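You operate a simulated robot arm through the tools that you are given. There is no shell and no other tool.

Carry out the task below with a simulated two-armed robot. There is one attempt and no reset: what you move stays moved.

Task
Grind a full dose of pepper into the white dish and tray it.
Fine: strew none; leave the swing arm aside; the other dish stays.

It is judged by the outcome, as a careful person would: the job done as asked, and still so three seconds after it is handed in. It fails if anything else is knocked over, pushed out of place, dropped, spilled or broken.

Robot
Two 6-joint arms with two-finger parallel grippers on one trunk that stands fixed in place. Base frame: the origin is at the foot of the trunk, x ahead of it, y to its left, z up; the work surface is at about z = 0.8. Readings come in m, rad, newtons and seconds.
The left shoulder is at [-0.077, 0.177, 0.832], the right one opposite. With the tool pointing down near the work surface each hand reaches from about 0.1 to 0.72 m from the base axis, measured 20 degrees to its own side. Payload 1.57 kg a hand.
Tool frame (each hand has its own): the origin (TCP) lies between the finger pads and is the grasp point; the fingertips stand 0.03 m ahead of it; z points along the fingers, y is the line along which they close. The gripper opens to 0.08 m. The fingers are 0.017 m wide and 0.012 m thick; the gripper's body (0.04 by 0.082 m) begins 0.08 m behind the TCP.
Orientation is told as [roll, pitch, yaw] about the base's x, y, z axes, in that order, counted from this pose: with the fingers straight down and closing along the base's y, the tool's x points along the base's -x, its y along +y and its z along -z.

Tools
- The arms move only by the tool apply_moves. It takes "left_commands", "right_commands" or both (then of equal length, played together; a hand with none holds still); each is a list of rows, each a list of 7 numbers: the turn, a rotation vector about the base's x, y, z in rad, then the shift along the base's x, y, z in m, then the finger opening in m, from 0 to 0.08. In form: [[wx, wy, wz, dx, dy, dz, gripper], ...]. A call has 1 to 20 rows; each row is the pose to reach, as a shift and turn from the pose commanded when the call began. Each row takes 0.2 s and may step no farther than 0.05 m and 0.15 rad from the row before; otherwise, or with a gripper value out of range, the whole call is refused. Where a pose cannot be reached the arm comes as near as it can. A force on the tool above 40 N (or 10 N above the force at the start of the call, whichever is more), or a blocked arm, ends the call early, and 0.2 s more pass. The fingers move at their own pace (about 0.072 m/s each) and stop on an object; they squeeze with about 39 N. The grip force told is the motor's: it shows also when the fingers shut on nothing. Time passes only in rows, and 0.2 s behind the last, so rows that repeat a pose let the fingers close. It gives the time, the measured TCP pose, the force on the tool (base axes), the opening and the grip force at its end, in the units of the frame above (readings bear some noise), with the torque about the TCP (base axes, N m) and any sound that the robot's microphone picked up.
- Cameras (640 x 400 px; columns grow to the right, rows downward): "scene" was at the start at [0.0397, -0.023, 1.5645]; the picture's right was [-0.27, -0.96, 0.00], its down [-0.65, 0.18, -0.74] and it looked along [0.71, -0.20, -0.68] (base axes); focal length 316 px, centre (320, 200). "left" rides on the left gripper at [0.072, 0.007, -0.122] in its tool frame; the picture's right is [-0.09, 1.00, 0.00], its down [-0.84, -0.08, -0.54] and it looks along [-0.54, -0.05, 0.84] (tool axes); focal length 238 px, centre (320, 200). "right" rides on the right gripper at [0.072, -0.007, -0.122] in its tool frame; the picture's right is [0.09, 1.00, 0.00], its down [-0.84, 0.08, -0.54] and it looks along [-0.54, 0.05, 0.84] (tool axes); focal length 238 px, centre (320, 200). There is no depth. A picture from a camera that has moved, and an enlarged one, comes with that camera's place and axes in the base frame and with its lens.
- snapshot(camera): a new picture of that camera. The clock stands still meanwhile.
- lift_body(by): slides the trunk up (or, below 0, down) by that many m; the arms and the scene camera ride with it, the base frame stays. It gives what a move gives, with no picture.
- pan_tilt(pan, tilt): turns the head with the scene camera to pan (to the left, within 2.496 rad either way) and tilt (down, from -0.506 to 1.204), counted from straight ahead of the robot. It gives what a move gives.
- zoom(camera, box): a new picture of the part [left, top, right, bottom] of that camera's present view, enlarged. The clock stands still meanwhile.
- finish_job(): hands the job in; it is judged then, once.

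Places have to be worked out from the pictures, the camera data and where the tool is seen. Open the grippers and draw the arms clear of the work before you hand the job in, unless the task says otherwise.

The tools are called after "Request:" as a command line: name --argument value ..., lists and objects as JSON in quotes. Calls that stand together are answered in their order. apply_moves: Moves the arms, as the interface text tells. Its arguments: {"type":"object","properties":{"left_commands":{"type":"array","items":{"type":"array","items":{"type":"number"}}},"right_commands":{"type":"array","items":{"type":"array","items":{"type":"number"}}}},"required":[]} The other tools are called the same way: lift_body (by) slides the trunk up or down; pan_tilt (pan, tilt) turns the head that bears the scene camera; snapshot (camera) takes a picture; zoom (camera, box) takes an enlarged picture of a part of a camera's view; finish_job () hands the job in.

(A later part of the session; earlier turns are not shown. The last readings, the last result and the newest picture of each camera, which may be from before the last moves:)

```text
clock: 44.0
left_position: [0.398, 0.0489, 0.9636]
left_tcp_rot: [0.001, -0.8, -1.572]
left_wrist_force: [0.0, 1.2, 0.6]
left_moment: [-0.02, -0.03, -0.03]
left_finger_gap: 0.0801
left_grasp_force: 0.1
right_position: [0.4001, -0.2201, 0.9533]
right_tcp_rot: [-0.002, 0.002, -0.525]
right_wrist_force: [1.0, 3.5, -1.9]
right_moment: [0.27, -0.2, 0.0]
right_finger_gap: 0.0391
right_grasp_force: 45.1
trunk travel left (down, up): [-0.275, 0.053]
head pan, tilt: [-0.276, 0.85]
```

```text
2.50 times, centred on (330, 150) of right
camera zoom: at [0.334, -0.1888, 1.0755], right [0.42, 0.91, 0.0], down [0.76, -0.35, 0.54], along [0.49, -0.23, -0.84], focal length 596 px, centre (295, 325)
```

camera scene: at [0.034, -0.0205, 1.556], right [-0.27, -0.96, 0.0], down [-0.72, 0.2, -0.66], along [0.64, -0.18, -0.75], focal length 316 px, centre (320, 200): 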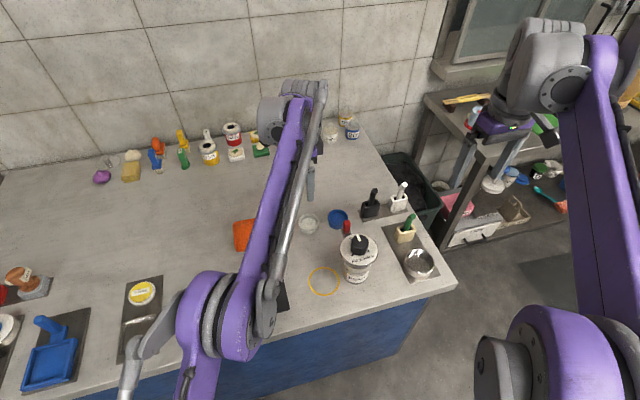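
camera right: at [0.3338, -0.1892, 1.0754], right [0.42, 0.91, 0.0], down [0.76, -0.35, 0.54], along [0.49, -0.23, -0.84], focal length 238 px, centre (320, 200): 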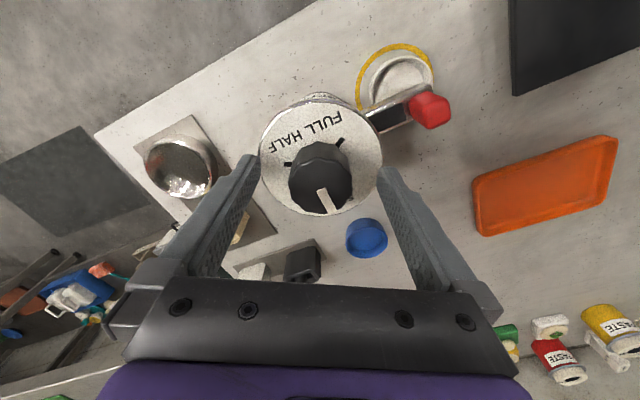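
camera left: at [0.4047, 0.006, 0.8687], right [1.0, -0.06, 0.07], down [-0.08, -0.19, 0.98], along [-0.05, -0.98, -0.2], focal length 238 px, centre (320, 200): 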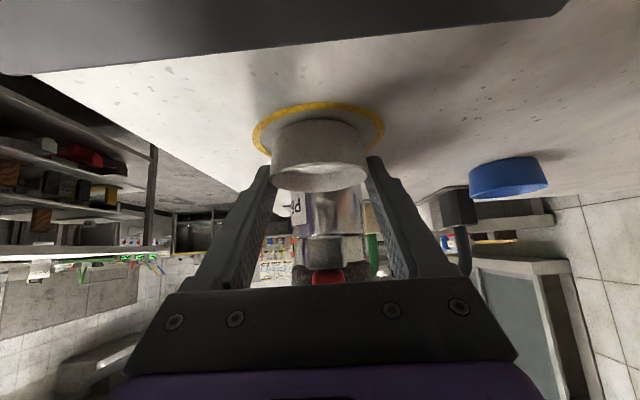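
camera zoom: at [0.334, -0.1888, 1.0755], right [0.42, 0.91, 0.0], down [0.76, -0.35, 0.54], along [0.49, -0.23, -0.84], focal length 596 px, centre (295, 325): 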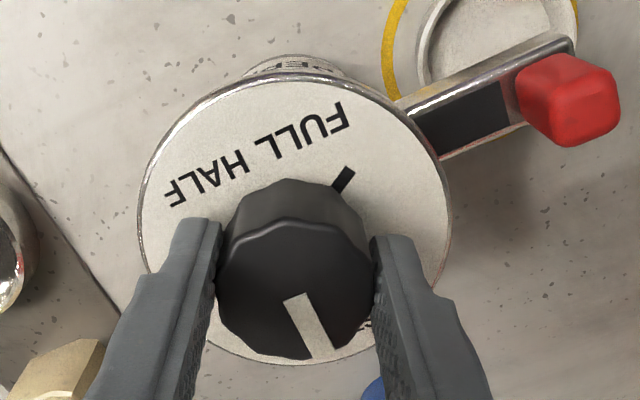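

The knob is gripped (0.039 m) with only ~3.5 N side force. I begin turning counter-clockwise toward FULL, first a small 0.3 rad to feel whether it turns freely.

Request:
apply_moves --right_commands '[[0, 0, 0.05, 0, 0, 0, 0.03], [0, 0, 0.1, 0, 0, 0, 0.03], [0, 0, 0.15, 0, 0, 0, 0.03], [0, 0, 0.2, 0, 0, 0, 0.03], [0, 0, 0.25, 0, 0, 0, 0.03], [0, 0, 0.3, 0, 0, 0, 0.03]]'

Request:
zoom --camera "right" --box '[230, 70, 430, 230]'

Request:
zoom --camera "scene" --box '[290, 200, 420, 310]'

Request:
zoom --camera "left" --box '[270, 80, 390, 220]'

```text
clock: 45.4
left_position: [0.3977, 0.0481, 0.9629]
left_tcp_rot: [0.0, -0.799, -1.572]
left_wrist_force: [-0.8, 0.3, 0.0]
left_moment: [-0.02, -0.01, 0.02]
left_finger_gap: 0.0798
left_grasp_force: 0.0
right_position: [0.3985, -0.2194, 0.9518]
right_tcp_rot: [-0.002, 0.004, -0.223]
right_wrist_force: [-1.0, -0.6, -2.8]
right_moment: [0.57, -0.42, -0.89]
right_finger_gap: 0.0398
right_grasp_force: 45.0
trunk travel left (down, up): [-0.275, 0.053]
head pan, tilt: [-0.276, 0.85]
```

```text
2.50 times, centred on (330, 150) of right
camera zoom: at [0.3272, -0.2097, 1.0753], right [0.13, 0.99, 0.0], down [0.84, -0.11, 0.54], along [0.53, -0.07, -0.84], focal length 596 px, centre (295, 325)
```

zoom: 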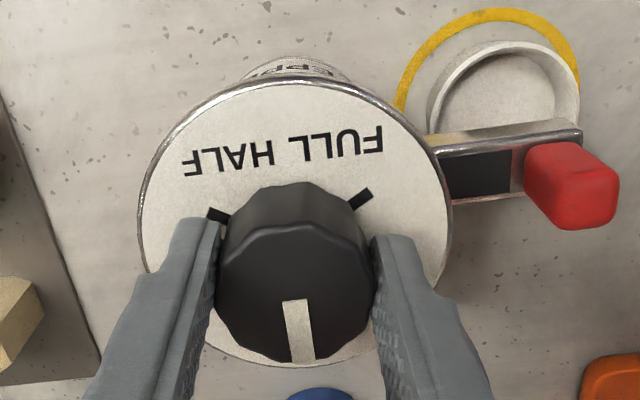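

```text
3.64 times, centred on (355, 255) of scene
camera zoom: at [0.035, -0.022, 1.5559], right [-0.27, -0.96, 0.0], down [-0.72, 0.2, -0.66], along [0.64, -0.18, -0.75], focal length 1151 px, centre (193, 0)
```

zoom: 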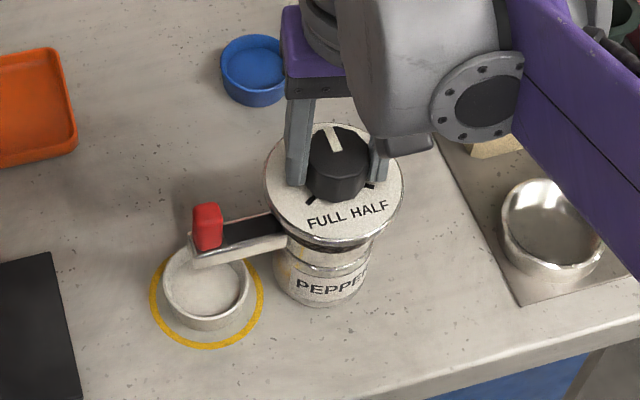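

```text
2.86 times, centred on (330, 150) of left
camera zoom: at [0.4041, 0.1863, 0.9988], right [1.0, -0.07, 0.07], down [-0.08, -0.19, 0.98], along [-0.05, -0.98, -0.2], focal length 681 px, centre (291, 343)
```

zoom: 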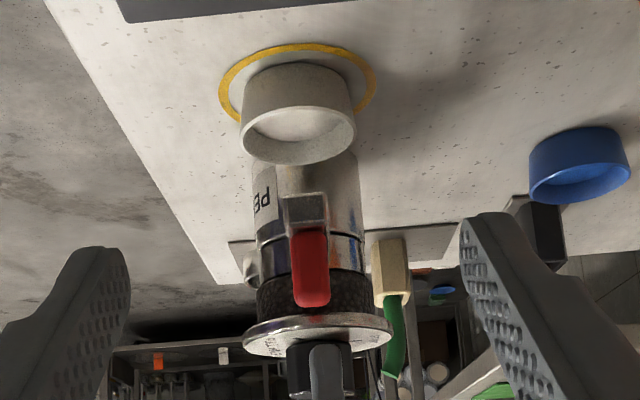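

The pointer did not move: the knob resisted (-0.9 N m) and slipped in the fingers, so counter-clockwise is blocked at START. I test clockwise by a small angle.

Request:
apply_moves --right_commands '[[0, 0, -0.05, 0, 0, 0, 0.03], [0, 0, -0.1, 0, 0, 0, 0.03], [0, 0, -0.15, 0, 0, 0, 0.03], [0, 0, -0.2, 0, 0, 0, 0.03], [0, 0, -0.25, 0, 0, 0, 0.03], [0, 0, -0.3, 0, 0, 0, 0.03]]'

Request:
zoom --camera "right" --box '[230, 70, 430, 230]'

Request:
zoom --camera "scene" --box '[290, 200, 420, 310]'

```text
clock: 46.8
left_position: [0.3973, 0.0476, 0.9644]
left_tcp_rot: [0.0, -0.801, -1.573]
left_wrist_force: [0.3, -0.6, -0.6]
left_moment: [-0.01, -0.01, -0.03]
left_finger_gap: 0.08
left_grasp_force: 0.0
right_position: [0.3977, -0.2185, 0.9524]
right_tcp_rot: [0.0, 0.003, -0.526]
right_wrist_force: [-4.3, 4.0, -8.4]
right_moment: [0.95, 0.27, 0.02]
right_finger_gap: 0.0397
right_grasp_force: 44.8
trunk travel left (down, up): [-0.275, 0.053]
head pan, tilt: [-0.276, 0.85]
```

```text
2.50 times, centred on (330, 150) of right
camera zoom: at [0.3334, -0.1885, 1.0753], right [0.42, 0.91, 0.0], down [0.76, -0.35, 0.54], along [0.49, -0.23, -0.84], focal length 596 px, centre (295, 325)
```

zoom: 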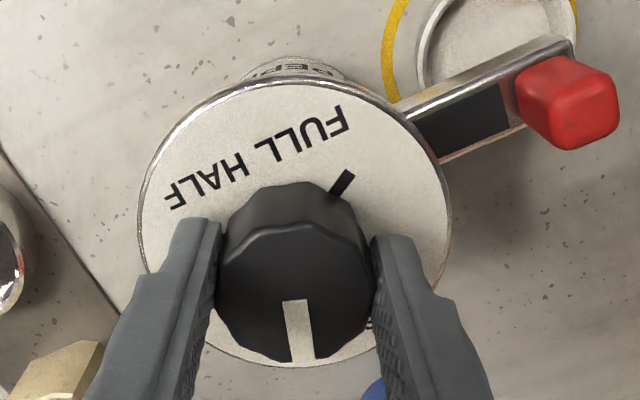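

```text
3.64 times, centred on (355, 255) of scene
camera zoom: at [0.0349, -0.0213, 1.556], right [-0.27, -0.96, 0.0], down [-0.72, 0.2, -0.66], along [0.64, -0.18, -0.75], focal length 1151 px, centre (193, 0)
```

zoom: 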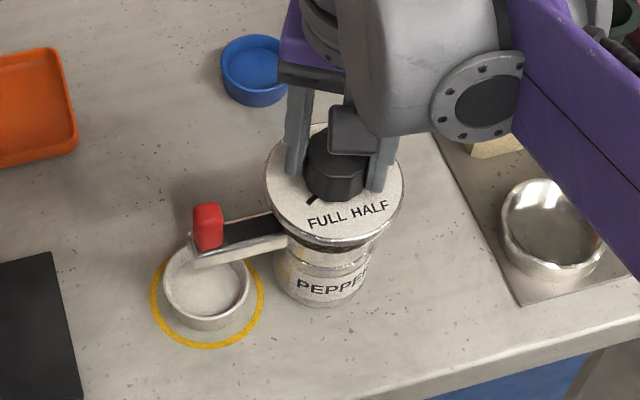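

Clockwise it turns freely with the hand (pointer now ~17° past START), so the order is START → HALF → FULL clockwise (FULL ≈ 250°). I open the fingers to see whether the knob stays put, and check the dish.

Request:
apply_moves --right_commands '[[0, 0, 0, 0, 0, 0, 0.045], [0, 0, 0, 0, 0, 0, 0.06], [0, 0, 0, 0, 0, 0, 0.075], [0, 0, 0, 0, 0, 0, 0.078]]'

Request:
zoom --camera "right" --box '[230, 70, 430, 230]'

Request:
zoom --camera "scene" --box '[320, 255, 380, 305]'

```text
clock: 47.8
left_position: [0.3971, 0.0482, 0.9629]
left_tcp_rot: [-0.001, -0.799, -1.572]
left_wrist_force: [0.0, 0.4, -0.6]
left_moment: [-0.01, -0.01, 0.01]
left_finger_gap: 0.0801
left_grasp_force: 0.1
right_position: [0.3985, -0.2188, 0.9527]
right_tcp_rot: [-0.002, 0.004, -0.526]
right_wrist_force: [0.4, -0.2, 0.0]
right_moment: [0.0, 0.0, 0.0]
right_finger_gap: 0.0779
right_grasp_force: 0.1
trunk travel left (down, up): [-0.275, 0.053]
head pan, tilt: [-0.276, 0.85]
```

```text
2.50 times, centred on (330, 150) of right
camera zoom: at [0.3335, -0.1889, 1.0751], right [0.42, 0.91, 0.0], down [0.76, -0.35, 0.54], along [0.49, -0.23, -0.84], focal length 596 px, centre (295, 325)
```

zoom: 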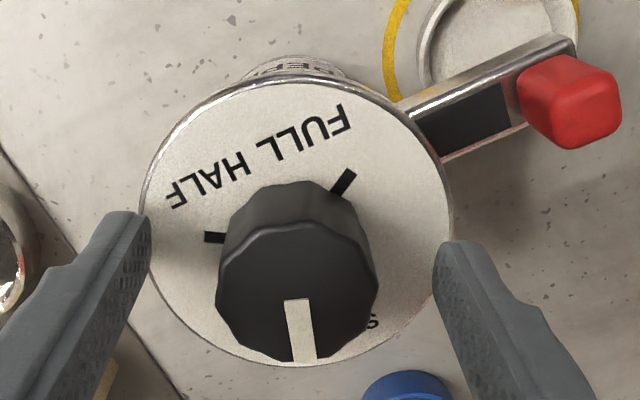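

```text
8.00 times, centred on (350, 280) of scene
camera zoom: at [0.0349, -0.0216, 1.5559], right [-0.27, -0.96, 0.0], down [-0.72, 0.2, -0.66], along [0.64, -0.18, -0.75], focal length 2532 px, centre (80, -440)
```

zoom: 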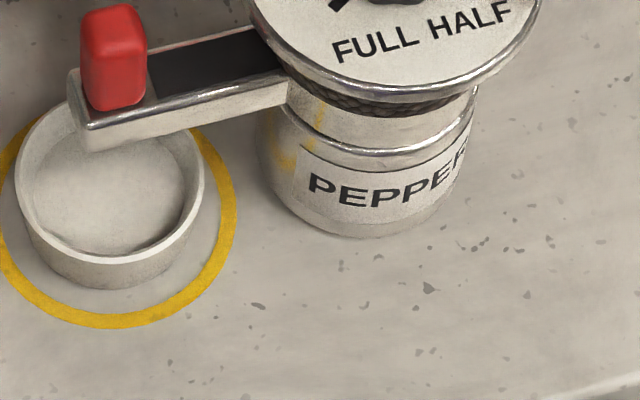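

The knob stays where left and the dish is still empty. With the fingers open I test the wrist's range by rotating about the knob to yaw ≈ -1.5.

Request:
apply_moves --right_commands '[[0, 0, -0.14, 0, 0, 0, 0.078], [0, 0, -0.28, 0, 0, 0, 0.078], [0, 0, -0.42, 0, 0, 0, 0.078], [0, 0, -0.56, 0, 0, 0, 0.078], [0, 0, -0.7, 0, 0, 0, 0.078], [0, 0, -0.84, 0, 0, 0, 0.078], [0, 0, -0.98, 0, 0, 0, 0.078], [0, 0, -1.05, 0, 0, 0, 0.078], [0, 0, -1.05, 0, 0, 0, 0.078]]'

Request:
snapshot --camera "right"

Request:
zoom --camera "scene" --box '[290, 200, 420, 310]'

```text
clock: 49.8
left_position: [0.398, 0.0471, 0.9624]
left_tcp_rot: [0.0, -0.8, -1.574]
left_wrist_force: [0.7, 0.1, 0.1]
left_moment: [0.0, 0.01, -0.02]
left_finger_gap: 0.0799
left_grasp_force: 0.0
right_position: [0.397, -0.2198, 0.9532]
right_tcp_rot: [-0.002, 0.003, -1.577]
right_wrist_force: [0.3, -0.4, 0.8]
right_moment: [0.0, 0.01, 0.0]
right_finger_gap: 0.0779
right_grasp_force: 0.2
trunk travel left (down, up): [-0.275, 0.053]
head pan, tilt: [-0.276, 0.85]
```

```text
taken
camera right: at [0.3919, -0.1472, 1.0756], right [1.0, 0.09, 0.0], down [0.07, -0.84, 0.54], along [0.05, -0.54, -0.84], focal length 238 px, centre (320, 200)
```

right: 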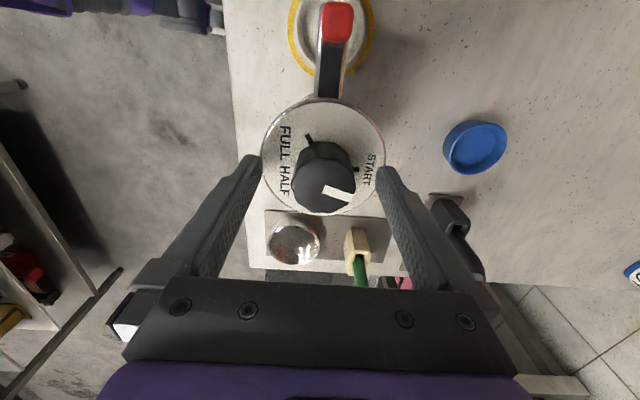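

```text
3.64 times, centred on (355, 255) of scene
camera zoom: at [0.035, -0.0216, 1.5559], right [-0.27, -0.96, 0.0], down [-0.72, 0.2, -0.66], along [0.64, -0.18, -0.75], focal length 1151 px, centre (193, 0)
```

zoom: 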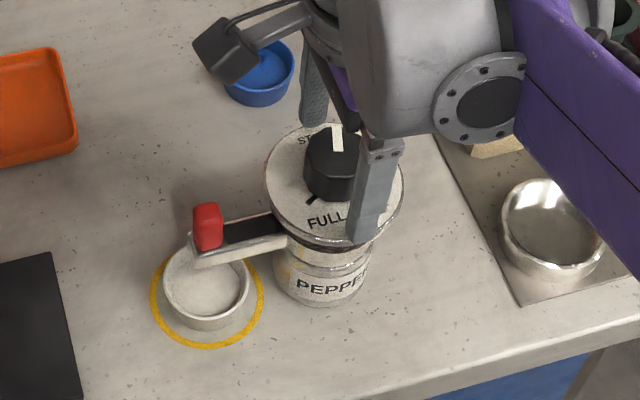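

Yaw -1.58 is reachable and clear. I rotate the open hand back to yaw ≈ +1.38 for a long clockwise stroke.

Request:
apply_moves --right_commands '[[0, 0, 0.148, 0, 0, 0, 0.078], [0, 0, 0.296, 0, 0, 0, 0.078], [0, 0, 0.444, 0, 0, 0, 0.078], [0, 0, 0.592, 0, 0, 0, 0.078], [0, 0, 0.74, 0, 0, 0, 0.078], [0, 0, 0.888, 0, 0, 0, 0.078], [0, 0, 1.036, 0, 0, 0, 0.078], [0, 0, 1.184, 0, 0, 0, 0.078], [0, 0, 1.332, 0, 0, 0, 0.078], [0, 0, 1.48, 0, 0, 0, 0.078], [0, 0, 1.628, 0, 0, 0, 0.078], [0, 0, 1.776, 0, 0, 0, 0.078], [0, 0, 1.924, 0, 0, 0, 0.078], [0, 0, 2.072, 0, 0, 0, 0.078], [0, 0, 2.22, 0, 0, 0, 0.078], [0, 0, 2.368, 0, 0, 0, 0.078], [0, 0, 2.516, 0, 0, 0, 0.078], [0, 0, 2.664, 0, 0, 0, 0.078], [0, 0, 2.812, 0, 0, 0, 0.078], [0, 0, 2.96, 0, 0, 0, 0.078]]'

Request:
snapshot --camera "right"

```text
clock: 54.0
left_position: [0.3969, 0.0485, 0.9628]
left_tcp_rot: [-0.001, -0.799, -1.572]
left_wrist_force: [0.3, -0.4, -0.8]
left_moment: [0.01, -0.01, 0.03]
left_finger_gap: 0.0799
left_grasp_force: 0.0
right_position: [0.399, -0.2192, 0.9512]
right_tcp_rot: [-0.001, 0.004, 1.389]
right_wrist_force: [0.3, -0.7, 1.1]
right_moment: [0.0, 0.0, -0.02]
right_finger_gap: 0.078
right_grasp_force: 0.0
trunk travel left (down, up): [-0.275, 0.053]
head pan, tilt: [-0.276, 0.85]
```

```text
taken
camera right: at [0.3918, -0.2909, 1.0749], right [-1.0, 0.09, 0.0], down [0.08, 0.84, 0.54], along [0.05, 0.54, -0.84], focal length 238 px, centre (320, 200)
```

right: 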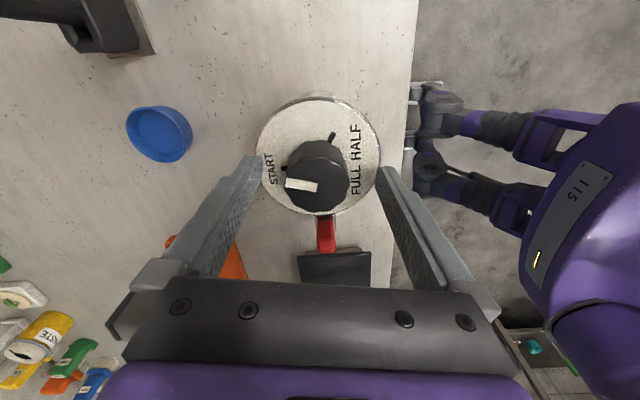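

I close on the knob again and make a slow clockwise stroke of 1.5 rad, listening and watching forces.

Request:
apply_moves --right_commands '[[0, 0, 0, 0, 0, 0, 0.055], [0, 0, 0, 0, 0, 0, 0.04], [0, 0, 0, 0, 0, 0, 0.03], [0, 0, 0, 0, 0, 0, 0.03], [0, 0, 0, 0, 0, 0, 0.03], [0, 0, -0.1, 0, 0, 0, 0.03], [0, 0, -0.2, 0, 0, 0, 0.03], [0, 0, -0.3, 0, 0, 0, 0.03], [0, 0, -0.4, 0, 0, 0, 0.03], [0, 0, -0.5, 0, 0, 0, 0.03], [0, 0, -0.6, 0, 0, 0, 0.03], [0, 0, -0.7, 0, 0, 0, 0.03], [0, 0, -0.8, 0, 0, 0, 0.03], [0, 0, -0.9, 0, 0, 0, 0.03], [0, 0, -1.0, 0, 0, 0, 0.03]]'

Request:
zoom --camera "right" --box '[220, 70, 420, 250]'

Request:
zoom --camera "scene" --box '[300, 220, 400, 305]'

Request:
zoom --camera "left" --box '[270, 80, 390, 220]'

```text
clock: 57.2
left_position: [0.3982, 0.0462, 0.9641]
left_tcp_rot: [-0.001, -0.8, -1.57]
left_wrist_force: [-0.3, -0.1, 0.9]
left_moment: [-0.01, 0.01, 0.0]
left_finger_gap: 0.0801
left_grasp_force: 0.1
right_position: [0.4002, -0.2196, 0.9525]
right_tcp_rot: [-0.001, 0.002, 0.383]
right_wrist_force: [20.2, -12.1, 21.9]
right_moment: [-0.2, -0.14, 0.0]
right_finger_gap: 0.0393
right_grasp_force: 44.2
trunk travel left (down, up): [-0.275, 0.053]
head pan, tilt: [-0.276, 0.85]
```

```text
2.22 times, centred on (320, 160) of right
camera zoom: at [0.3362, -0.2525, 1.0748], right [-0.46, 0.89, 0.0], down [0.75, 0.39, 0.54], along [0.48, 0.25, -0.84], focal length 530 px, centre (320, 289)
```

zoom: 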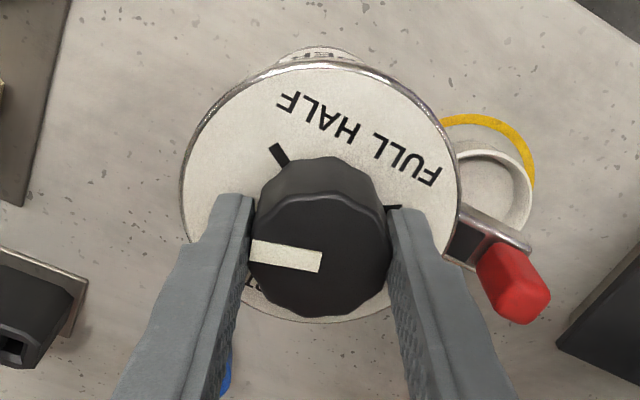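

```text
4.71 times, centred on (350, 262) of scene
camera zoom: at [0.0366, -0.0226, 1.5559], right [-0.27, -0.96, 0.0], down [-0.72, 0.21, -0.66], along [0.63, -0.18, -0.75], focal length 1490 px, centre (179, -94)
```

zoom: 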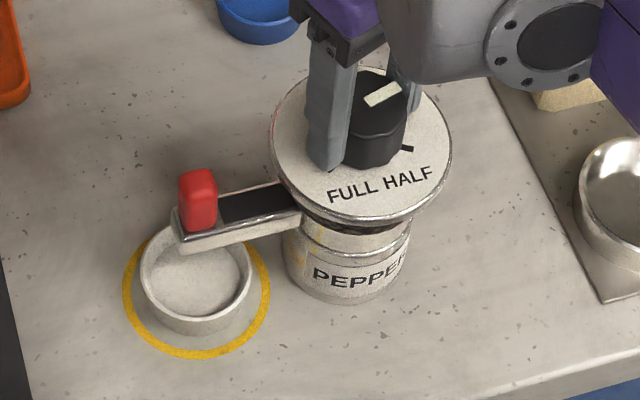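

```text
2.86 times, centred on (330, 150) of left
camera zoom: at [0.4051, 0.1859, 0.9986], right [1.0, -0.07, 0.07], down [-0.08, -0.19, 0.98], along [-0.05, -0.98, -0.2], focal length 681 px, centre (291, 343)
```

zoom: 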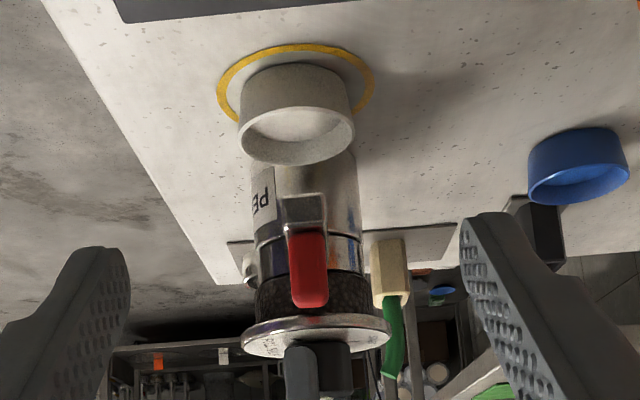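

The knob is turning (pointer ≈ -73°), but side and vertical forces built up to ~32 N from slight misalignment. I release and regrip here to relax them, before continuing.

Request:
apply_moves --right_commands '[[0, 0, 0, 0, 0, 0, 0.045], [0, 0, 0, 0, 0, 0, 0.055], [0, 0, 0, 0, 0, 0, 0.055]]'

Request:
zoom --camera "right" --box '[220, 70, 420, 250]'

Request:
zoom --camera "left" --box '[270, 150, 390, 270]'

```text
clock: 58.0
left_position: [0.3983, 0.0491, 0.9632]
left_tcp_rot: [0.0, -0.799, -1.571]
left_wrist_force: [0.3, 0.4, 0.5]
left_moment: [0.01, 0.01, -0.01]
left_finger_gap: 0.0799
left_grasp_force: 0.0
right_position: [0.3985, -0.2195, 0.9532]
right_tcp_rot: [-0.002, 0.004, 0.384]
right_wrist_force: [0.0, -0.3, 0.1]
right_moment: [0.0, 0.0, 0.01]
right_finger_gap: 0.055
right_grasp_force: 0.0
trunk travel left (down, up): [-0.275, 0.053]
head pan, tilt: [-0.276, 0.85]
```

```text
2.22 times, centred on (320, 160) of right
camera zoom: at [0.3347, -0.2516, 1.0752], right [-0.46, 0.89, 0.0], down [0.75, 0.39, 0.54], along [0.48, 0.25, -0.84], focal length 530 px, centre (320, 289)
```

zoom: 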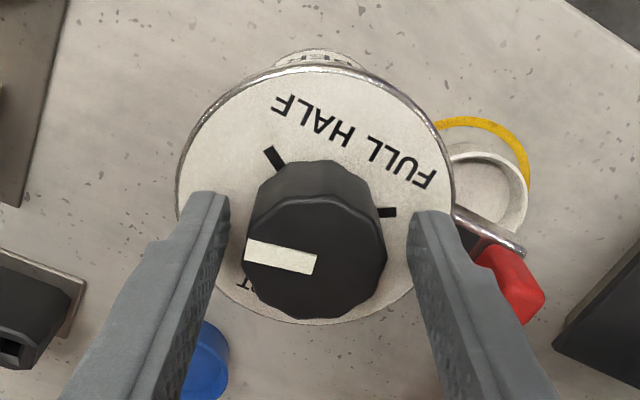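

```text
3.33 times, centred on (330, 210) of left
camera zoom: at [0.404, 0.1865, 0.9989], right [1.0, -0.07, 0.07], down [-0.08, -0.19, 0.98], along [-0.05, -0.98, -0.2], focal length 794 px, centre (287, 167)
```

zoom: 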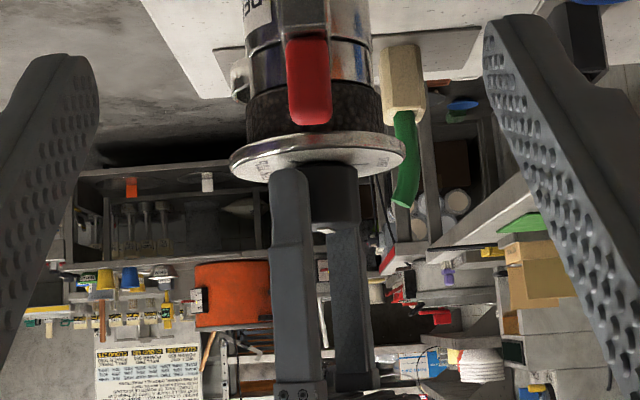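

Forces are zero when open and the pointer stayed. I regrip here and read the forces to learn the offset.

Request:
apply_moves --right_commands '[[0, 0, 0, 0, 0, 0, 0.04], [0, 0, 0, 0, 0, 0, 0.03], [0, 0, 0, 0, 0, 0, 0.03], [0, 0, 0, 0, 0, 0, 0.03]]'

```text
clock: 59.0
left_position: [0.398, 0.0468, 0.9632]
left_tcp_rot: [0.001, -0.799, -1.572]
left_wrist_force: [0.6, 0.8, 0.4]
left_moment: [0.02, 0.01, 0.02]
left_finger_gap: 0.0803
left_grasp_force: 0.1
right_position: [0.3987, -0.2197, 0.9518]
right_tcp_rot: [-0.003, 0.006, 0.383]
right_wrist_force: [3.9, -9.3, 3.8]
right_moment: [-0.31, 0.09, -0.01]
right_finger_gap: 0.039
right_grasp_force: 44.6
trunk travel left (down, up): [-0.275, 0.053]
head pan, tilt: [-0.276, 0.85]
```

The readings imply the knob axis is ~1.2 mm in +x and 0.4 mm in -y of the TCP. I open, shift, regrip and continue the clockwise stroke slowly.

Request:
apply_moves --right_commands '[[0, 0, 0, 0, 0, 0, 0.045], [0, 0, 0, 0.0012, -0.0004, 0, 0.05], [0, 0, 0, 0.0012, -0.0004, 0, 0.04], [0, 0, 0, 0.0012, -0.0004, 0, 0.03], [0, 0, 0, 0.0012, -0.0004, 0, 0.03], [0, 0, -0.08, 0.0012, -0.0004, 0, 0.03], [0, 0, -0.16, 0.0012, -0.0004, 0, 0.03], [0, 0, -0.24, 0.0012, -0.0004, 0, 0.03], [0, 0, -0.32, 0.0012, -0.0004, 0, 0.03], [0, 0, -0.4, 0.0012, -0.0004, 0, 0.03], [0, 0, -0.48, 0.0012, -0.0004, 0, 0.03], [0, 0, -0.56, 0.0012, -0.0004, 0, 0.03], [0, 0, -0.64, 0.0012, -0.0004, 0, 0.03], [0, 0, -0.72, 0.0012, -0.0004, 0, 0.03], [0, 0, -0.8, 0.0012, -0.0004, 0, 0.03]]'

Request:
zoom --camera "right" --box '[220, 70, 420, 250]'

Request:
zoom --camera "scene" --box '[300, 220, 400, 305]'

```text
clock: 62.2
left_position: [0.3987, 0.0487, 0.9651]
left_tcp_rot: [0.001, -0.8, -1.574]
left_wrist_force: [-0.1, -0.5, 0.8]
left_moment: [-0.01, -0.04, 0.0]
left_finger_gap: 0.0797
left_grasp_force: 0.0
right_position: [0.3996, -0.219, 0.9521]
right_tcp_rot: [0.0, 0.002, -0.418]
right_wrist_force: [11.1, -3.1, 17.7]
right_moment: [-0.25, -0.33, 0.02]
right_finger_gap: 0.0392
right_grasp_force: 44.4
trunk travel left (down, up): [-0.275, 0.053]
head pan, tilt: [-0.276, 0.85]
```

```text
2.22 times, centred on (320, 160) of right
camera zoom: at [0.3324, -0.1968, 1.0751], right [0.32, 0.95, 0.0], down [0.8, -0.27, 0.54], along [0.51, -0.17, -0.84], focal length 530 px, centre (320, 289)
```

zoom: 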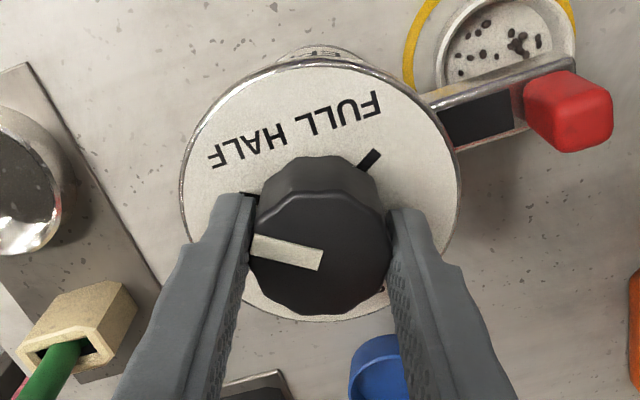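

```text
4.71 times, centred on (350, 262) of scene
camera zoom: at [0.0354, -0.0214, 1.556], right [-0.27, -0.96, 0.0], down [-0.72, 0.2, -0.66], along [0.63, -0.18, -0.75], focal length 1490 px, centre (179, -94)
```

zoom: 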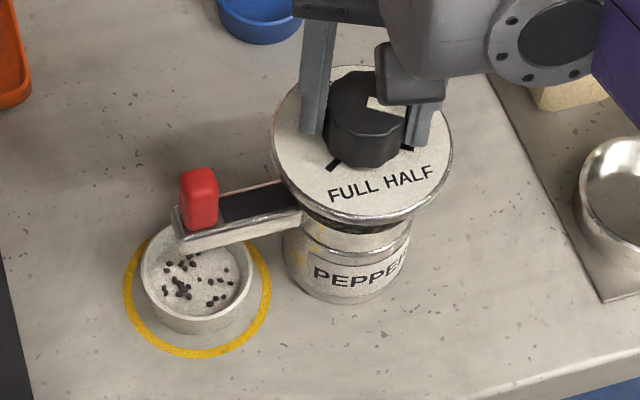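

Pepper grains have fallen neatly into the dish as the pointer passed HALF (≈-120°). I regrip to relax forces and continue clockwise toward FULL.

Request:
apply_moves --right_commands '[[0, 0, 0, 0, 0, 0, 0.045], [0, 0, 0, 0, 0, 0, 0.045], [0, 0, 0, 0, 0, 0, 0.035], [0, 0, 0, 0, 0, 0, 0.03], [0, 0, 0, 0, 0, 0, 0.03], [0, 0, -0.08, 0, 0, 0, 0.03], [0, 0, -0.16, 0, 0, 0, 0.03], [0, 0, -0.24, 0, 0, 0, 0.03], [0, 0, -0.32, 0, 0, 0, 0.03], [0, 0, -0.4, 0, 0, 0, 0.03], [0, 0, -0.48, 0, 0, 0, 0.03], [0, 0, -0.56, 0, 0, 0, 0.03], [0, 0, -0.64, 0, 0, 0, 0.03], [0, 0, -0.72, 0, 0, 0, 0.03], [0, 0, -0.8, 0, 0, 0, 0.03], [0, 0, -0.88, 0, 0, 0, 0.03], [0, 0, -0.96, 0, 0, 0, 0.03], [0, 0, -1.04, 0, 0, 0, 0.03], [0, 0, -1.12, 0, 0, 0, 0.03]]'

Request:
zoom --camera "right" --box '[220, 0, 420, 250]'

Request:
zoom --camera "scene" --box '[300, 220, 400, 305]'

```text
clock: 66.2
left_position: [0.3988, 0.0477, 0.9625]
left_tcp_rot: [0.001, -0.801, -1.57]
left_wrist_force: [0.1, -0.4, 0.0]
left_moment: [0.0, -0.03, 0.0]
left_finger_gap: 0.0799
left_grasp_force: 0.0
right_position: [0.3987, -0.2196, 0.9528]
right_tcp_rot: [-0.001, 0.004, -1.536]
right_wrist_force: [-7.2, 9.9, -26.4]
right_moment: [0.85, 0.07, -0.02]
right_finger_gap: 0.0388
right_grasp_force: 44.2
trunk travel left (down, up): [-0.275, 0.053]
head pan, tilt: [-0.276, 0.85]
```

```text
1.60 times, centred on (320, 125) of right
camera zoom: at [0.3915, -0.1478, 1.0748], right [0.99, 0.13, 0.0], down [0.11, -0.84, 0.54], along [0.07, -0.54, -0.84], focal length 381 px, centre (320, 320)
```

zoom: 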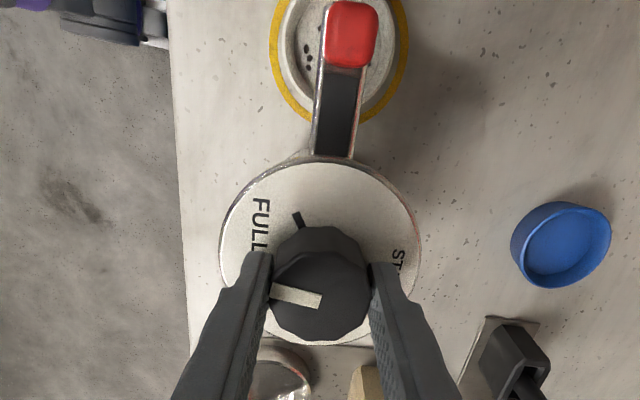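

```text
4.71 times, centred on (350, 262) of scene
camera zoom: at [0.0356, -0.0211, 1.556], right [-0.27, -0.96, 0.0], down [-0.72, 0.2, -0.66], along [0.63, -0.18, -0.75], focal length 1490 px, centre (179, -94)
```

zoom: 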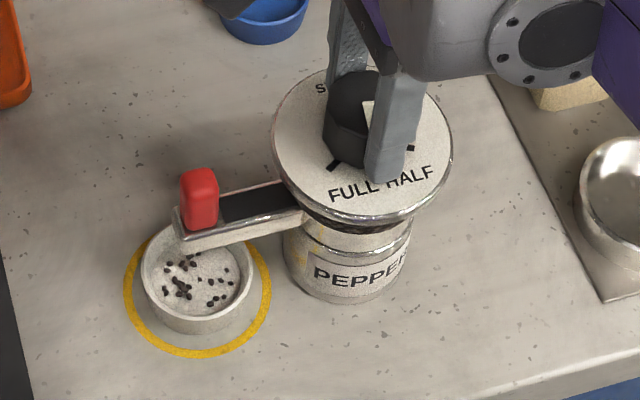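

Pointer now at ≈-184°, dish still holds the grains with none outside. I release, turn the open hand back to yaw ≈ -0.1, and prepare the last ~66°.

Request:
apply_moves --right_commands '[[0, 0, 0, 0, 0, 0, 0.045], [0, 0, 0, 0, 0, 0, 0.06], [0, 0, 0, 0, 0, 0, 0.075], [0, 0, 0.144, 0, 0, 0, 0.078], [0, 0, 0.288, 0, 0, 0, 0.078], [0, 0, 0.432, 0, 0, 0, 0.078], [0, 0, 0.576, 0, 0, 0, 0.078], [0, 0, 0.72, 0, 0, 0, 0.078], [0, 0, 0.864, 0, 0, 0, 0.078], [0, 0, 1.008, 0, 0, 0, 0.078], [0, 0, 1.152, 0, 0, 0, 0.078], [0, 0, 1.296, 0, 0, 0, 0.078], [0, 0, 1.44, 0, 0, 0, 0.078], [0, 0, 1.44, 0, 0, 0, 0.06], [0, 0, 1.44, 0, 0, 0, 0.045], [0, 0, 1.44, 0, 0, 0, 0.035], [0, 0, 1.44, 0, 0, 0, 0.03], [0, 0, 1.44, 0, 0, 0, 0.03]]'

Request:
zoom --camera "right" --box '[220, 50, 420, 250]'

Request:
zoom --camera "scene" --box '[300, 220, 400, 305]'

```text
clock: 70.0
left_position: [0.3979, 0.0479, 0.9638]
left_tcp_rot: [0.001, -0.798, -1.572]
left_wrist_force: [0.1, 0.4, 0.2]
left_moment: [-0.02, -0.02, -0.02]
left_finger_gap: 0.08
left_grasp_force: 0.1
right_position: [0.4002, -0.2195, 0.9521]
right_tcp_rot: [-0.001, 0.003, -0.094]
right_wrist_force: [-1.0, -5.1, 1.8]
right_moment: [-0.1, 0.04, -0.01]
right_finger_gap: 0.039
right_grasp_force: 44.7
trunk travel left (down, up): [-0.275, 0.053]
head pan, tilt: [-0.276, 0.85]
```

```text
2.00 times, centred on (320, 150) of right
camera zoom: at [0.3278, -0.2192, 1.0751], right [0.0, 1.0, 0.0], down [0.84, 0.0, 0.54], along [0.54, 0.0, -0.84], focal length 477 px, centre (320, 300)
```

zoom: 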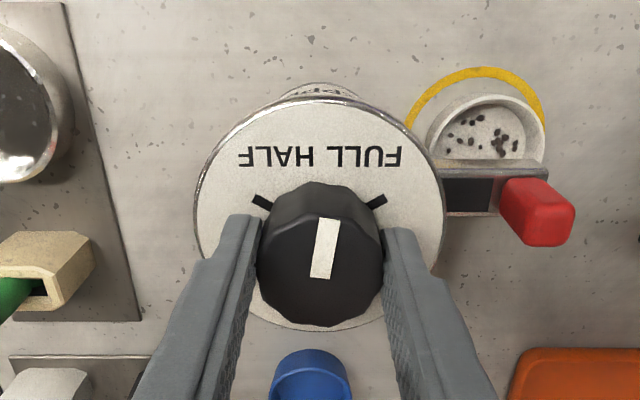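

```text
4.71 times, centred on (350, 262) of scene
camera zoom: at [0.0348, -0.0222, 1.5559], right [-0.27, -0.96, 0.0], down [-0.72, 0.21, -0.66], along [0.64, -0.18, -0.75], focal length 1490 px, centre (179, -94)
```

zoom: 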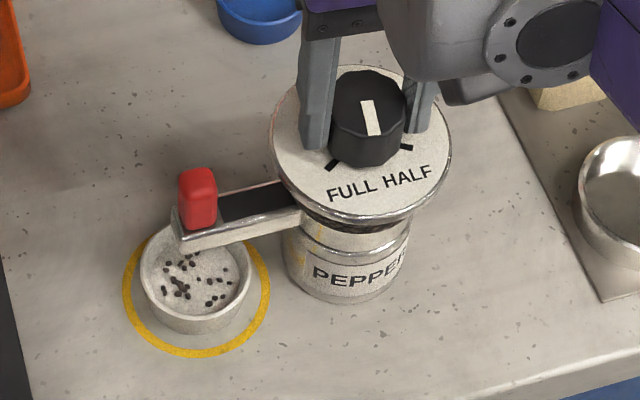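

Pointer ≈-188°. I turn the last stretch clockwise, 0.95 rad slowly, then look for the stop or tick alignment.

Request:
apply_moves --right_commands '[[0, 0, -0.07, 0, 0, 0, 0.03], [0, 0, -0.14, 0, 0, 0, 0.03], [0, 0, -0.21, 0, 0, 0, 0.03], [0, 0, -0.28, 0, 0, 0, 0.03], [0, 0, -0.35, 0, 0, 0, 0.03], [0, 0, -0.42, 0, 0, 0, 0.03], [0, 0, -0.49, 0, 0, 0, 0.03], [0, 0, -0.56, 0, 0, 0, 0.03], [0, 0, -0.63, 0, 0, 0, 0.03], [0, 0, -0.7, 0, 0, 0, 0.03], [0, 0, -0.77, 0, 0, 0, 0.03], [0, 0, -0.84, 0, 0, 0, 0.03], [0, 0, -0.91, 0, 0, 0, 0.03], [0, 0, -0.95, 0, 0, 0, 0.03]]'

Request:
zoom --camera "right" --box '[220, 50, 420, 250]'

Request:
zoom --camera "scene" --box '[300, 220, 400, 305]'

```text
clock: 73.0
left_position: [0.3987, 0.0483, 0.9634]
left_tcp_rot: [0.0, -0.801, -1.572]
left_wrist_force: [-0.4, -0.3, 0.0]
left_moment: [0.02, 0.0, 0.01]
left_finger_gap: 0.0799
left_grasp_force: 0.0
right_position: [0.3998, -0.2199, 0.9533]
right_tcp_rot: [-0.001, 0.004, -1.044]
right_wrist_force: [-3.4, 6.2, -9.1]
right_moment: [0.18, -0.05, -0.01]
right_finger_gap: 0.0392
right_grasp_force: 44.5
trunk travel left (down, up): [-0.275, 0.053]
head pan, tilt: [-0.276, 0.85]
```

```text
2.00 times, centred on (320, 150) of right
camera zoom: at [0.3585, -0.1605, 1.0752], right [0.82, 0.58, 0.0], down [0.49, -0.69, 0.54], along [0.31, -0.44, -0.84], focal length 477 px, centre (320, 300)
```

zoom: 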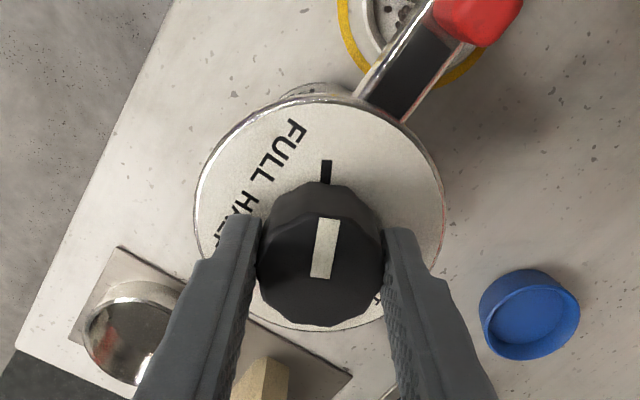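

```text
4.71 times, centred on (350, 262) of scene
camera zoom: at [0.035, -0.0209, 1.5559], right [-0.27, -0.96, 0.0], down [-0.72, 0.2, -0.66], along [0.64, -0.18, -0.75], focal length 1490 px, centre (179, -94)
```

zoom: 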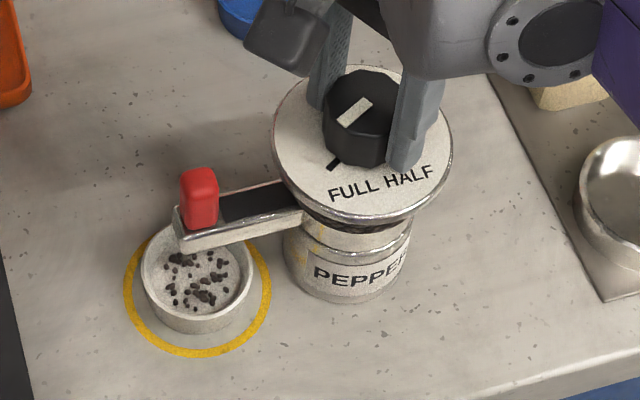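

More grains have fallen; the pointer is near the FULL tick (≈-243° vs -250°). I zoom in on the dish and surroundings to check the amount and for stray grains.

Request:
zoom --camera "scene" --box '[325, 262, 360, 292]'

Request:
zoom --camera "right" --box '[270, 100, 370, 210]'

Request:
zoom --camera "left" --box '[280, 70, 370, 180]'

```text
13.33 times, centred on (342, 277) of scene
camera zoom: at [0.035, -0.0209, 1.5559], right [-0.27, -0.96, 0.0], down [-0.72, 0.2, -0.66], along [0.64, -0.18, -0.75], focal length 4220 px, centre (20, -827)
```

zoom: 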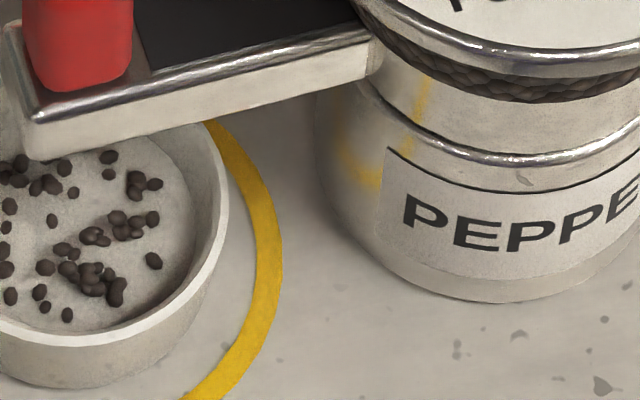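

```text
3.64 times, centred on (320, 155) of right
camera zoom: at [0.3585, -0.1605, 1.0752], right [0.82, 0.58, 0.0], down [0.49, -0.69, 0.54], along [0.31, -0.44, -0.84], focal length 867 px, centre (320, 364)
```

zoom: 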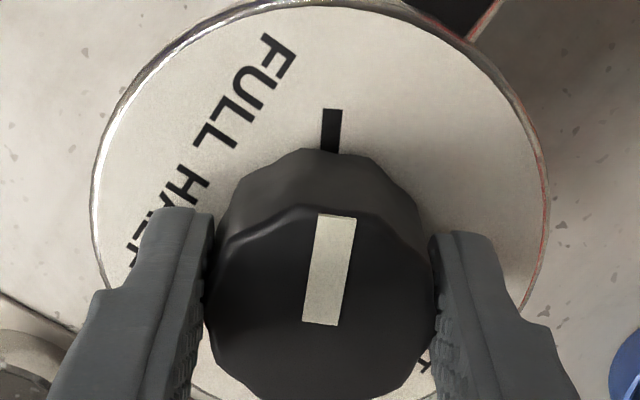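

```text
3.64 times, centred on (325, 125) of left
camera zoom: at [0.4041, 0.1869, 0.9987], right [1.0, -0.07, 0.07], down [-0.08, -0.19, 0.98], along [-0.05, -0.98, -0.2], focal length 867 px, centre (302, 473)
```

zoom: 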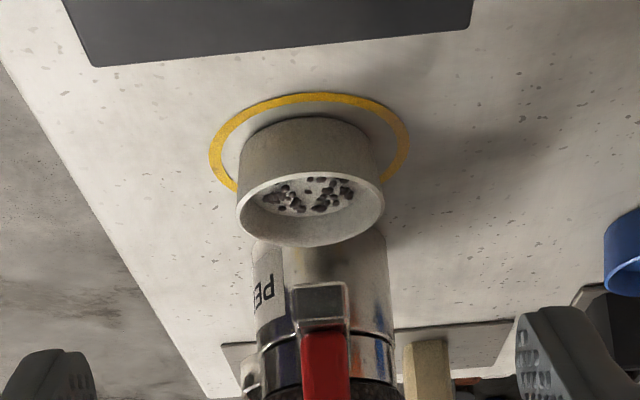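

The tick geometry re-evaluated in this view gives FULL at ≈+120° (i.e. -240°), and the pointer reads ≈-242°, so it is at the mark. I nudge just 0.05 rad more to feel whether the end stop is there.

Request:
apply_moves --right_commands '[[0, 0, -0.02, 0, 0, 0, 0.03], [0, 0, -0.04, 0, 0, 0, 0.03], [0, 0, -0.05, 0, 0, 0, 0.03]]'

Request:
zoom --camera "right" --box '[270, 100, 370, 210]'

Request:
zoom --camera "scene" --box '[322, 260, 352, 292]'

```text
clock: 73.8
left_position: [0.3981, 0.048, 0.9627]
left_tcp_rot: [0.0, -0.802, -1.571]
left_wrist_force: [-1.1, -0.1, 0.4]
left_moment: [0.01, -0.01, 0.0]
left_finger_gap: 0.0799
left_grasp_force: 0.0
right_position: [0.4, -0.2189, 0.9523]
right_tcp_rot: [0.0, 0.005, -1.094]
right_wrist_force: [-5.0, 10.3, -23.2]
right_moment: [0.48, -0.39, 0.02]
right_finger_gap: 0.0392
right_grasp_force: 44.6
trunk travel left (down, up): [-0.275, 0.053]
head pan, tilt: [-0.276, 0.85]
```

```text
3.64 times, centred on (320, 155) of right
camera zoom: at [0.3616, -0.1585, 1.0752], right [0.84, 0.54, 0.0], down [0.45, -0.71, 0.54], along [0.29, -0.45, -0.84], focal length 867 px, centre (320, 364)
```

zoom: 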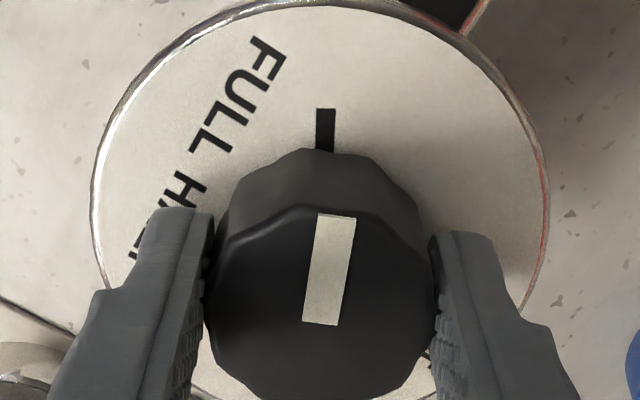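

```text
12.50 times, centred on (337, 276) of scene
camera zoom: at [0.0357, -0.021, 1.5558], right [-0.27, -0.96, 0.0], down [-0.72, 0.2, -0.66], along [0.63, -0.18, -0.75], focal length 3956 px, centre (108, -750)
```

zoom: 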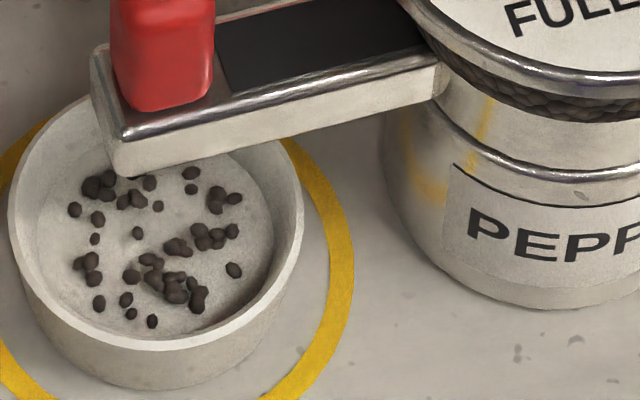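

No end stop within 3° more, no further grains, pointer slightly past FULL; the dish holds about twice the half-dose and nothing lies outside. I release the knob, raise the hand and begin turning it toward the red tab.

Request:
apply_moves --right_commands '[[0, 0, 0, 0, 0, 0, 0.045], [0, 0, 0, 0, 0, 0, 0.06], [0, 0, 0, 0, 0, 0, 0.075], [0, 0, 0, 0, 0, 0.03, 0.078], [0, 0, 0, 0, 0, 0.07, 0.078], [0, 0, 0.14, 0, 0.005, 0.075, 0.06], [0, 0, 0.28, 0, 0.01, 0.075, 0.036], [0, 0, 0.42, 0, 0.02, 0.075, 0.036], [0, 0, 0.56, 0, 0.03, 0.075, 0.036], [0, 0, 0.7, 0, 0.04, 0.075, 0.036], [0, 0, 0.84, 0, 0.05, 0.075, 0.036], [0, 0, 0.98, 0, 0.06, 0.075, 0.036], [0, 0, 1.12, 0, 0.07, 0.075, 0.036], [0, 0, 1.26, 0, 0.08, 0.075, 0.036], [0, 0, 1.4, 0, 0.083, 0.075, 0.036], [0, 0, 1.54, 0, 0.083, 0.075, 0.036], [0, 0, 1.68, 0, 0.083, 0.075, 0.036], [0, 0, 1.82, 0, 0.083, 0.075, 0.036], [0, 0, 1.96, 0, 0.083, 0.075, 0.036], [0, 0, 2.1, 0, 0.083, 0.075, 0.036]]'

Request:
apply_moves --right_commands '[[0, 0, 0.14, 0, 0, 0, 0.036], [0, 0, 0.28, 0, 0, 0, 0.036], [0, 0, 0.42, 0, 0, 0, 0.036], [0, 0, 0.56, 0, 0, -0.01, 0.036], [0, 0, 0.64, 0, 0, -0.02, 0.036], [0, 0, 0.64, 0, 0, -0.02, 0.036]]'

Request:
snapshot --camera "right"

Request:
zoom --camera "left" --box '[260, 90, 400, 250]'

Request:
zoom --camera "scene" --box '[290, 210, 410, 310]'

```text
clock: 78.0
left_position: [0.3972, 0.0468, 0.964]
left_tcp_rot: [-0.002, -0.799, -1.573]
left_wrist_force: [0.3, 0.1, 0.1]
left_moment: [0.01, 0.01, 0.0]
left_finger_gap: 0.0796
left_grasp_force: 0.0
right_position: [0.3991, -0.1366, 1.0273]
right_tcp_rot: [-0.002, 0.004, 1.008]
right_wrist_force: [0.4, -0.5, -0.2]
right_moment: [-0.03, -0.02, 0.0]
right_finger_gap: 0.0359
right_grasp_force: 0.1
trunk travel left (down, up): [-0.275, 0.053]
head pan, tilt: [-0.276, 0.85]
```

```text
clock: 79.4
left_position: [0.398, 0.0469, 0.9638]
left_tcp_rot: [0.001, -0.799, -1.573]
left_wrist_force: [0.4, 0.0, 0.0]
left_moment: [-0.02, 0.01, 0.02]
left_finger_gap: 0.0801
left_grasp_force: 0.2
right_position: [0.3991, -0.1372, 1.0076]
right_tcp_rot: [-0.001, 0.003, 1.646]
right_wrist_force: [0.2, -0.1, -0.6]
right_moment: [0.02, 0.03, 0.0]
right_finger_gap: 0.0363
right_grasp_force: 0.1
trunk travel left (down, up): [-0.275, 0.053]
head pan, tilt: [-0.276, 0.85]
```

```text
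taken
camera right: at [0.4118, -0.2075, 1.13], right [-0.99, -0.17, 0.0], down [-0.14, 0.83, 0.54], along [-0.09, 0.53, -0.84], focal length 238 px, centre (320, 200)
```

right: 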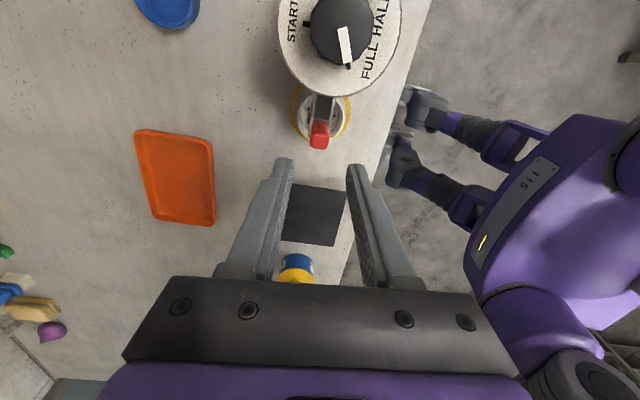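

```text
2.50 times, centred on (330, 170) of left
camera zoom: at [0.4041, 0.1865, 0.9989], right [1.0, -0.07, 0.07], down [-0.08, -0.19, 0.98], along [-0.05, -0.98, -0.2], focal length 596 px, centre (295, 275)
```

zoom: 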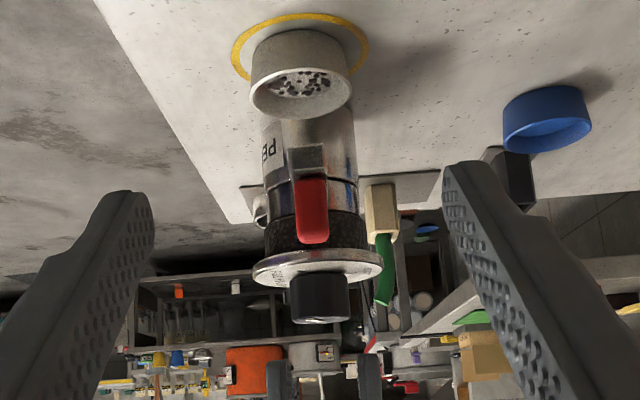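

```text
4.00 times, centred on (350, 260) of scene
camera zoom: at [0.0349, -0.0216, 1.5559], right [-0.27, -0.96, 0.0], down [-0.72, 0.2, -0.66], along [0.64, -0.18, -0.75], focal length 1266 px, centre (200, -40)
```

zoom: 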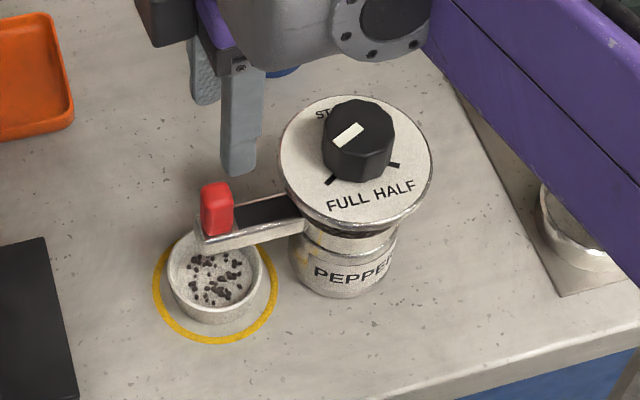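

Right hand is above the tab (tab ≈(0.399, -0.136)). I lower it so the fingers cage the tab again.

Request:
apply_moves --right_commands '[[0, 0, -0.03, 0, 0, -0.025, 0.036], [0, 0, -0.06, 0, 0, -0.05, 0.036], [0, 0, -0.07, 0, 0, -0.07, 0.036], [0, 0, -0.07, 0, 0, -0.085, 0.036], [0, 0, -0.07, 0, 0, -0.085, 0.036]]'

Request:
zoom --camera "right" --box '[230, 60, 410, 240]'

Request:
zoom --camera "left" --box '[280, 100, 370, 210]'

```text
clock: 80.6
left_position: [0.3986, 0.0481, 0.9632]
left_tcp_rot: [0.0, -0.798, -1.573]
left_wrist_force: [0.1, 0.8, 0.7]
left_moment: [0.03, -0.04, -0.03]
left_finger_gap: 0.0801
left_grasp_force: 0.0
right_position: [0.3996, -0.1379, 0.9208]
right_tcp_rot: [-0.001, 0.002, 1.574]
right_wrist_force: [-1.1, 0.1, -0.1]
right_moment: [0.02, 0.01, 0.02]
right_finger_gap: 0.0357
right_grasp_force: 0.0
trunk travel left (down, up): [-0.275, 0.053]
head pan, tilt: [-0.276, 0.85]
```

```text
2.22 times, centred on (320, 150) of right
camera zoom: at [0.4068, -0.2079, 1.044], right [-1.0, -0.1, 0.0], down [-0.08, 0.84, 0.54], along [-0.05, 0.54, -0.84], focal length 530 px, centre (320, 311)
```

zoom: 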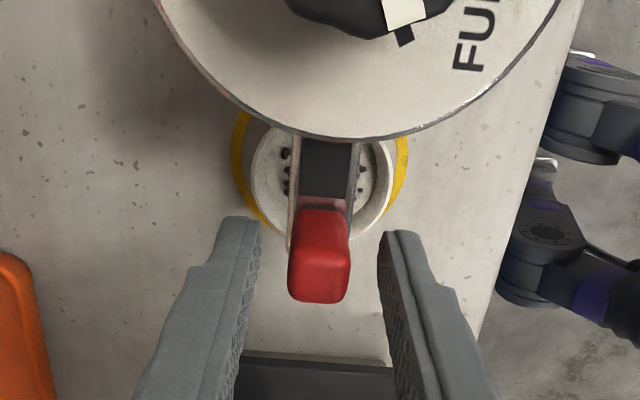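

```text
3.64 times, centred on (325, 155) of left
camera zoom: at [0.404, 0.1865, 0.9989], right [1.0, -0.07, 0.07], down [-0.08, -0.19, 0.98], along [-0.05, -0.98, -0.2], focal length 867 px, centre (302, 364)
```

zoom: 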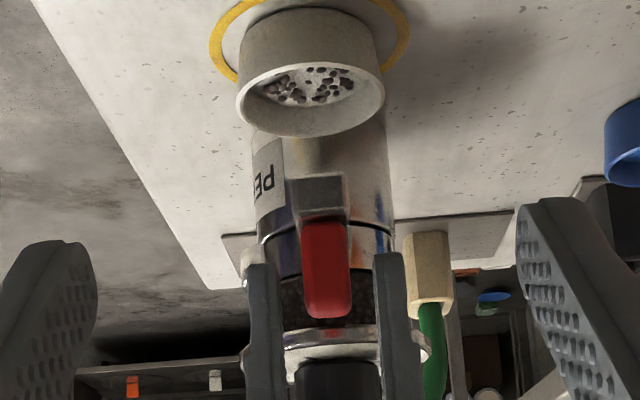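

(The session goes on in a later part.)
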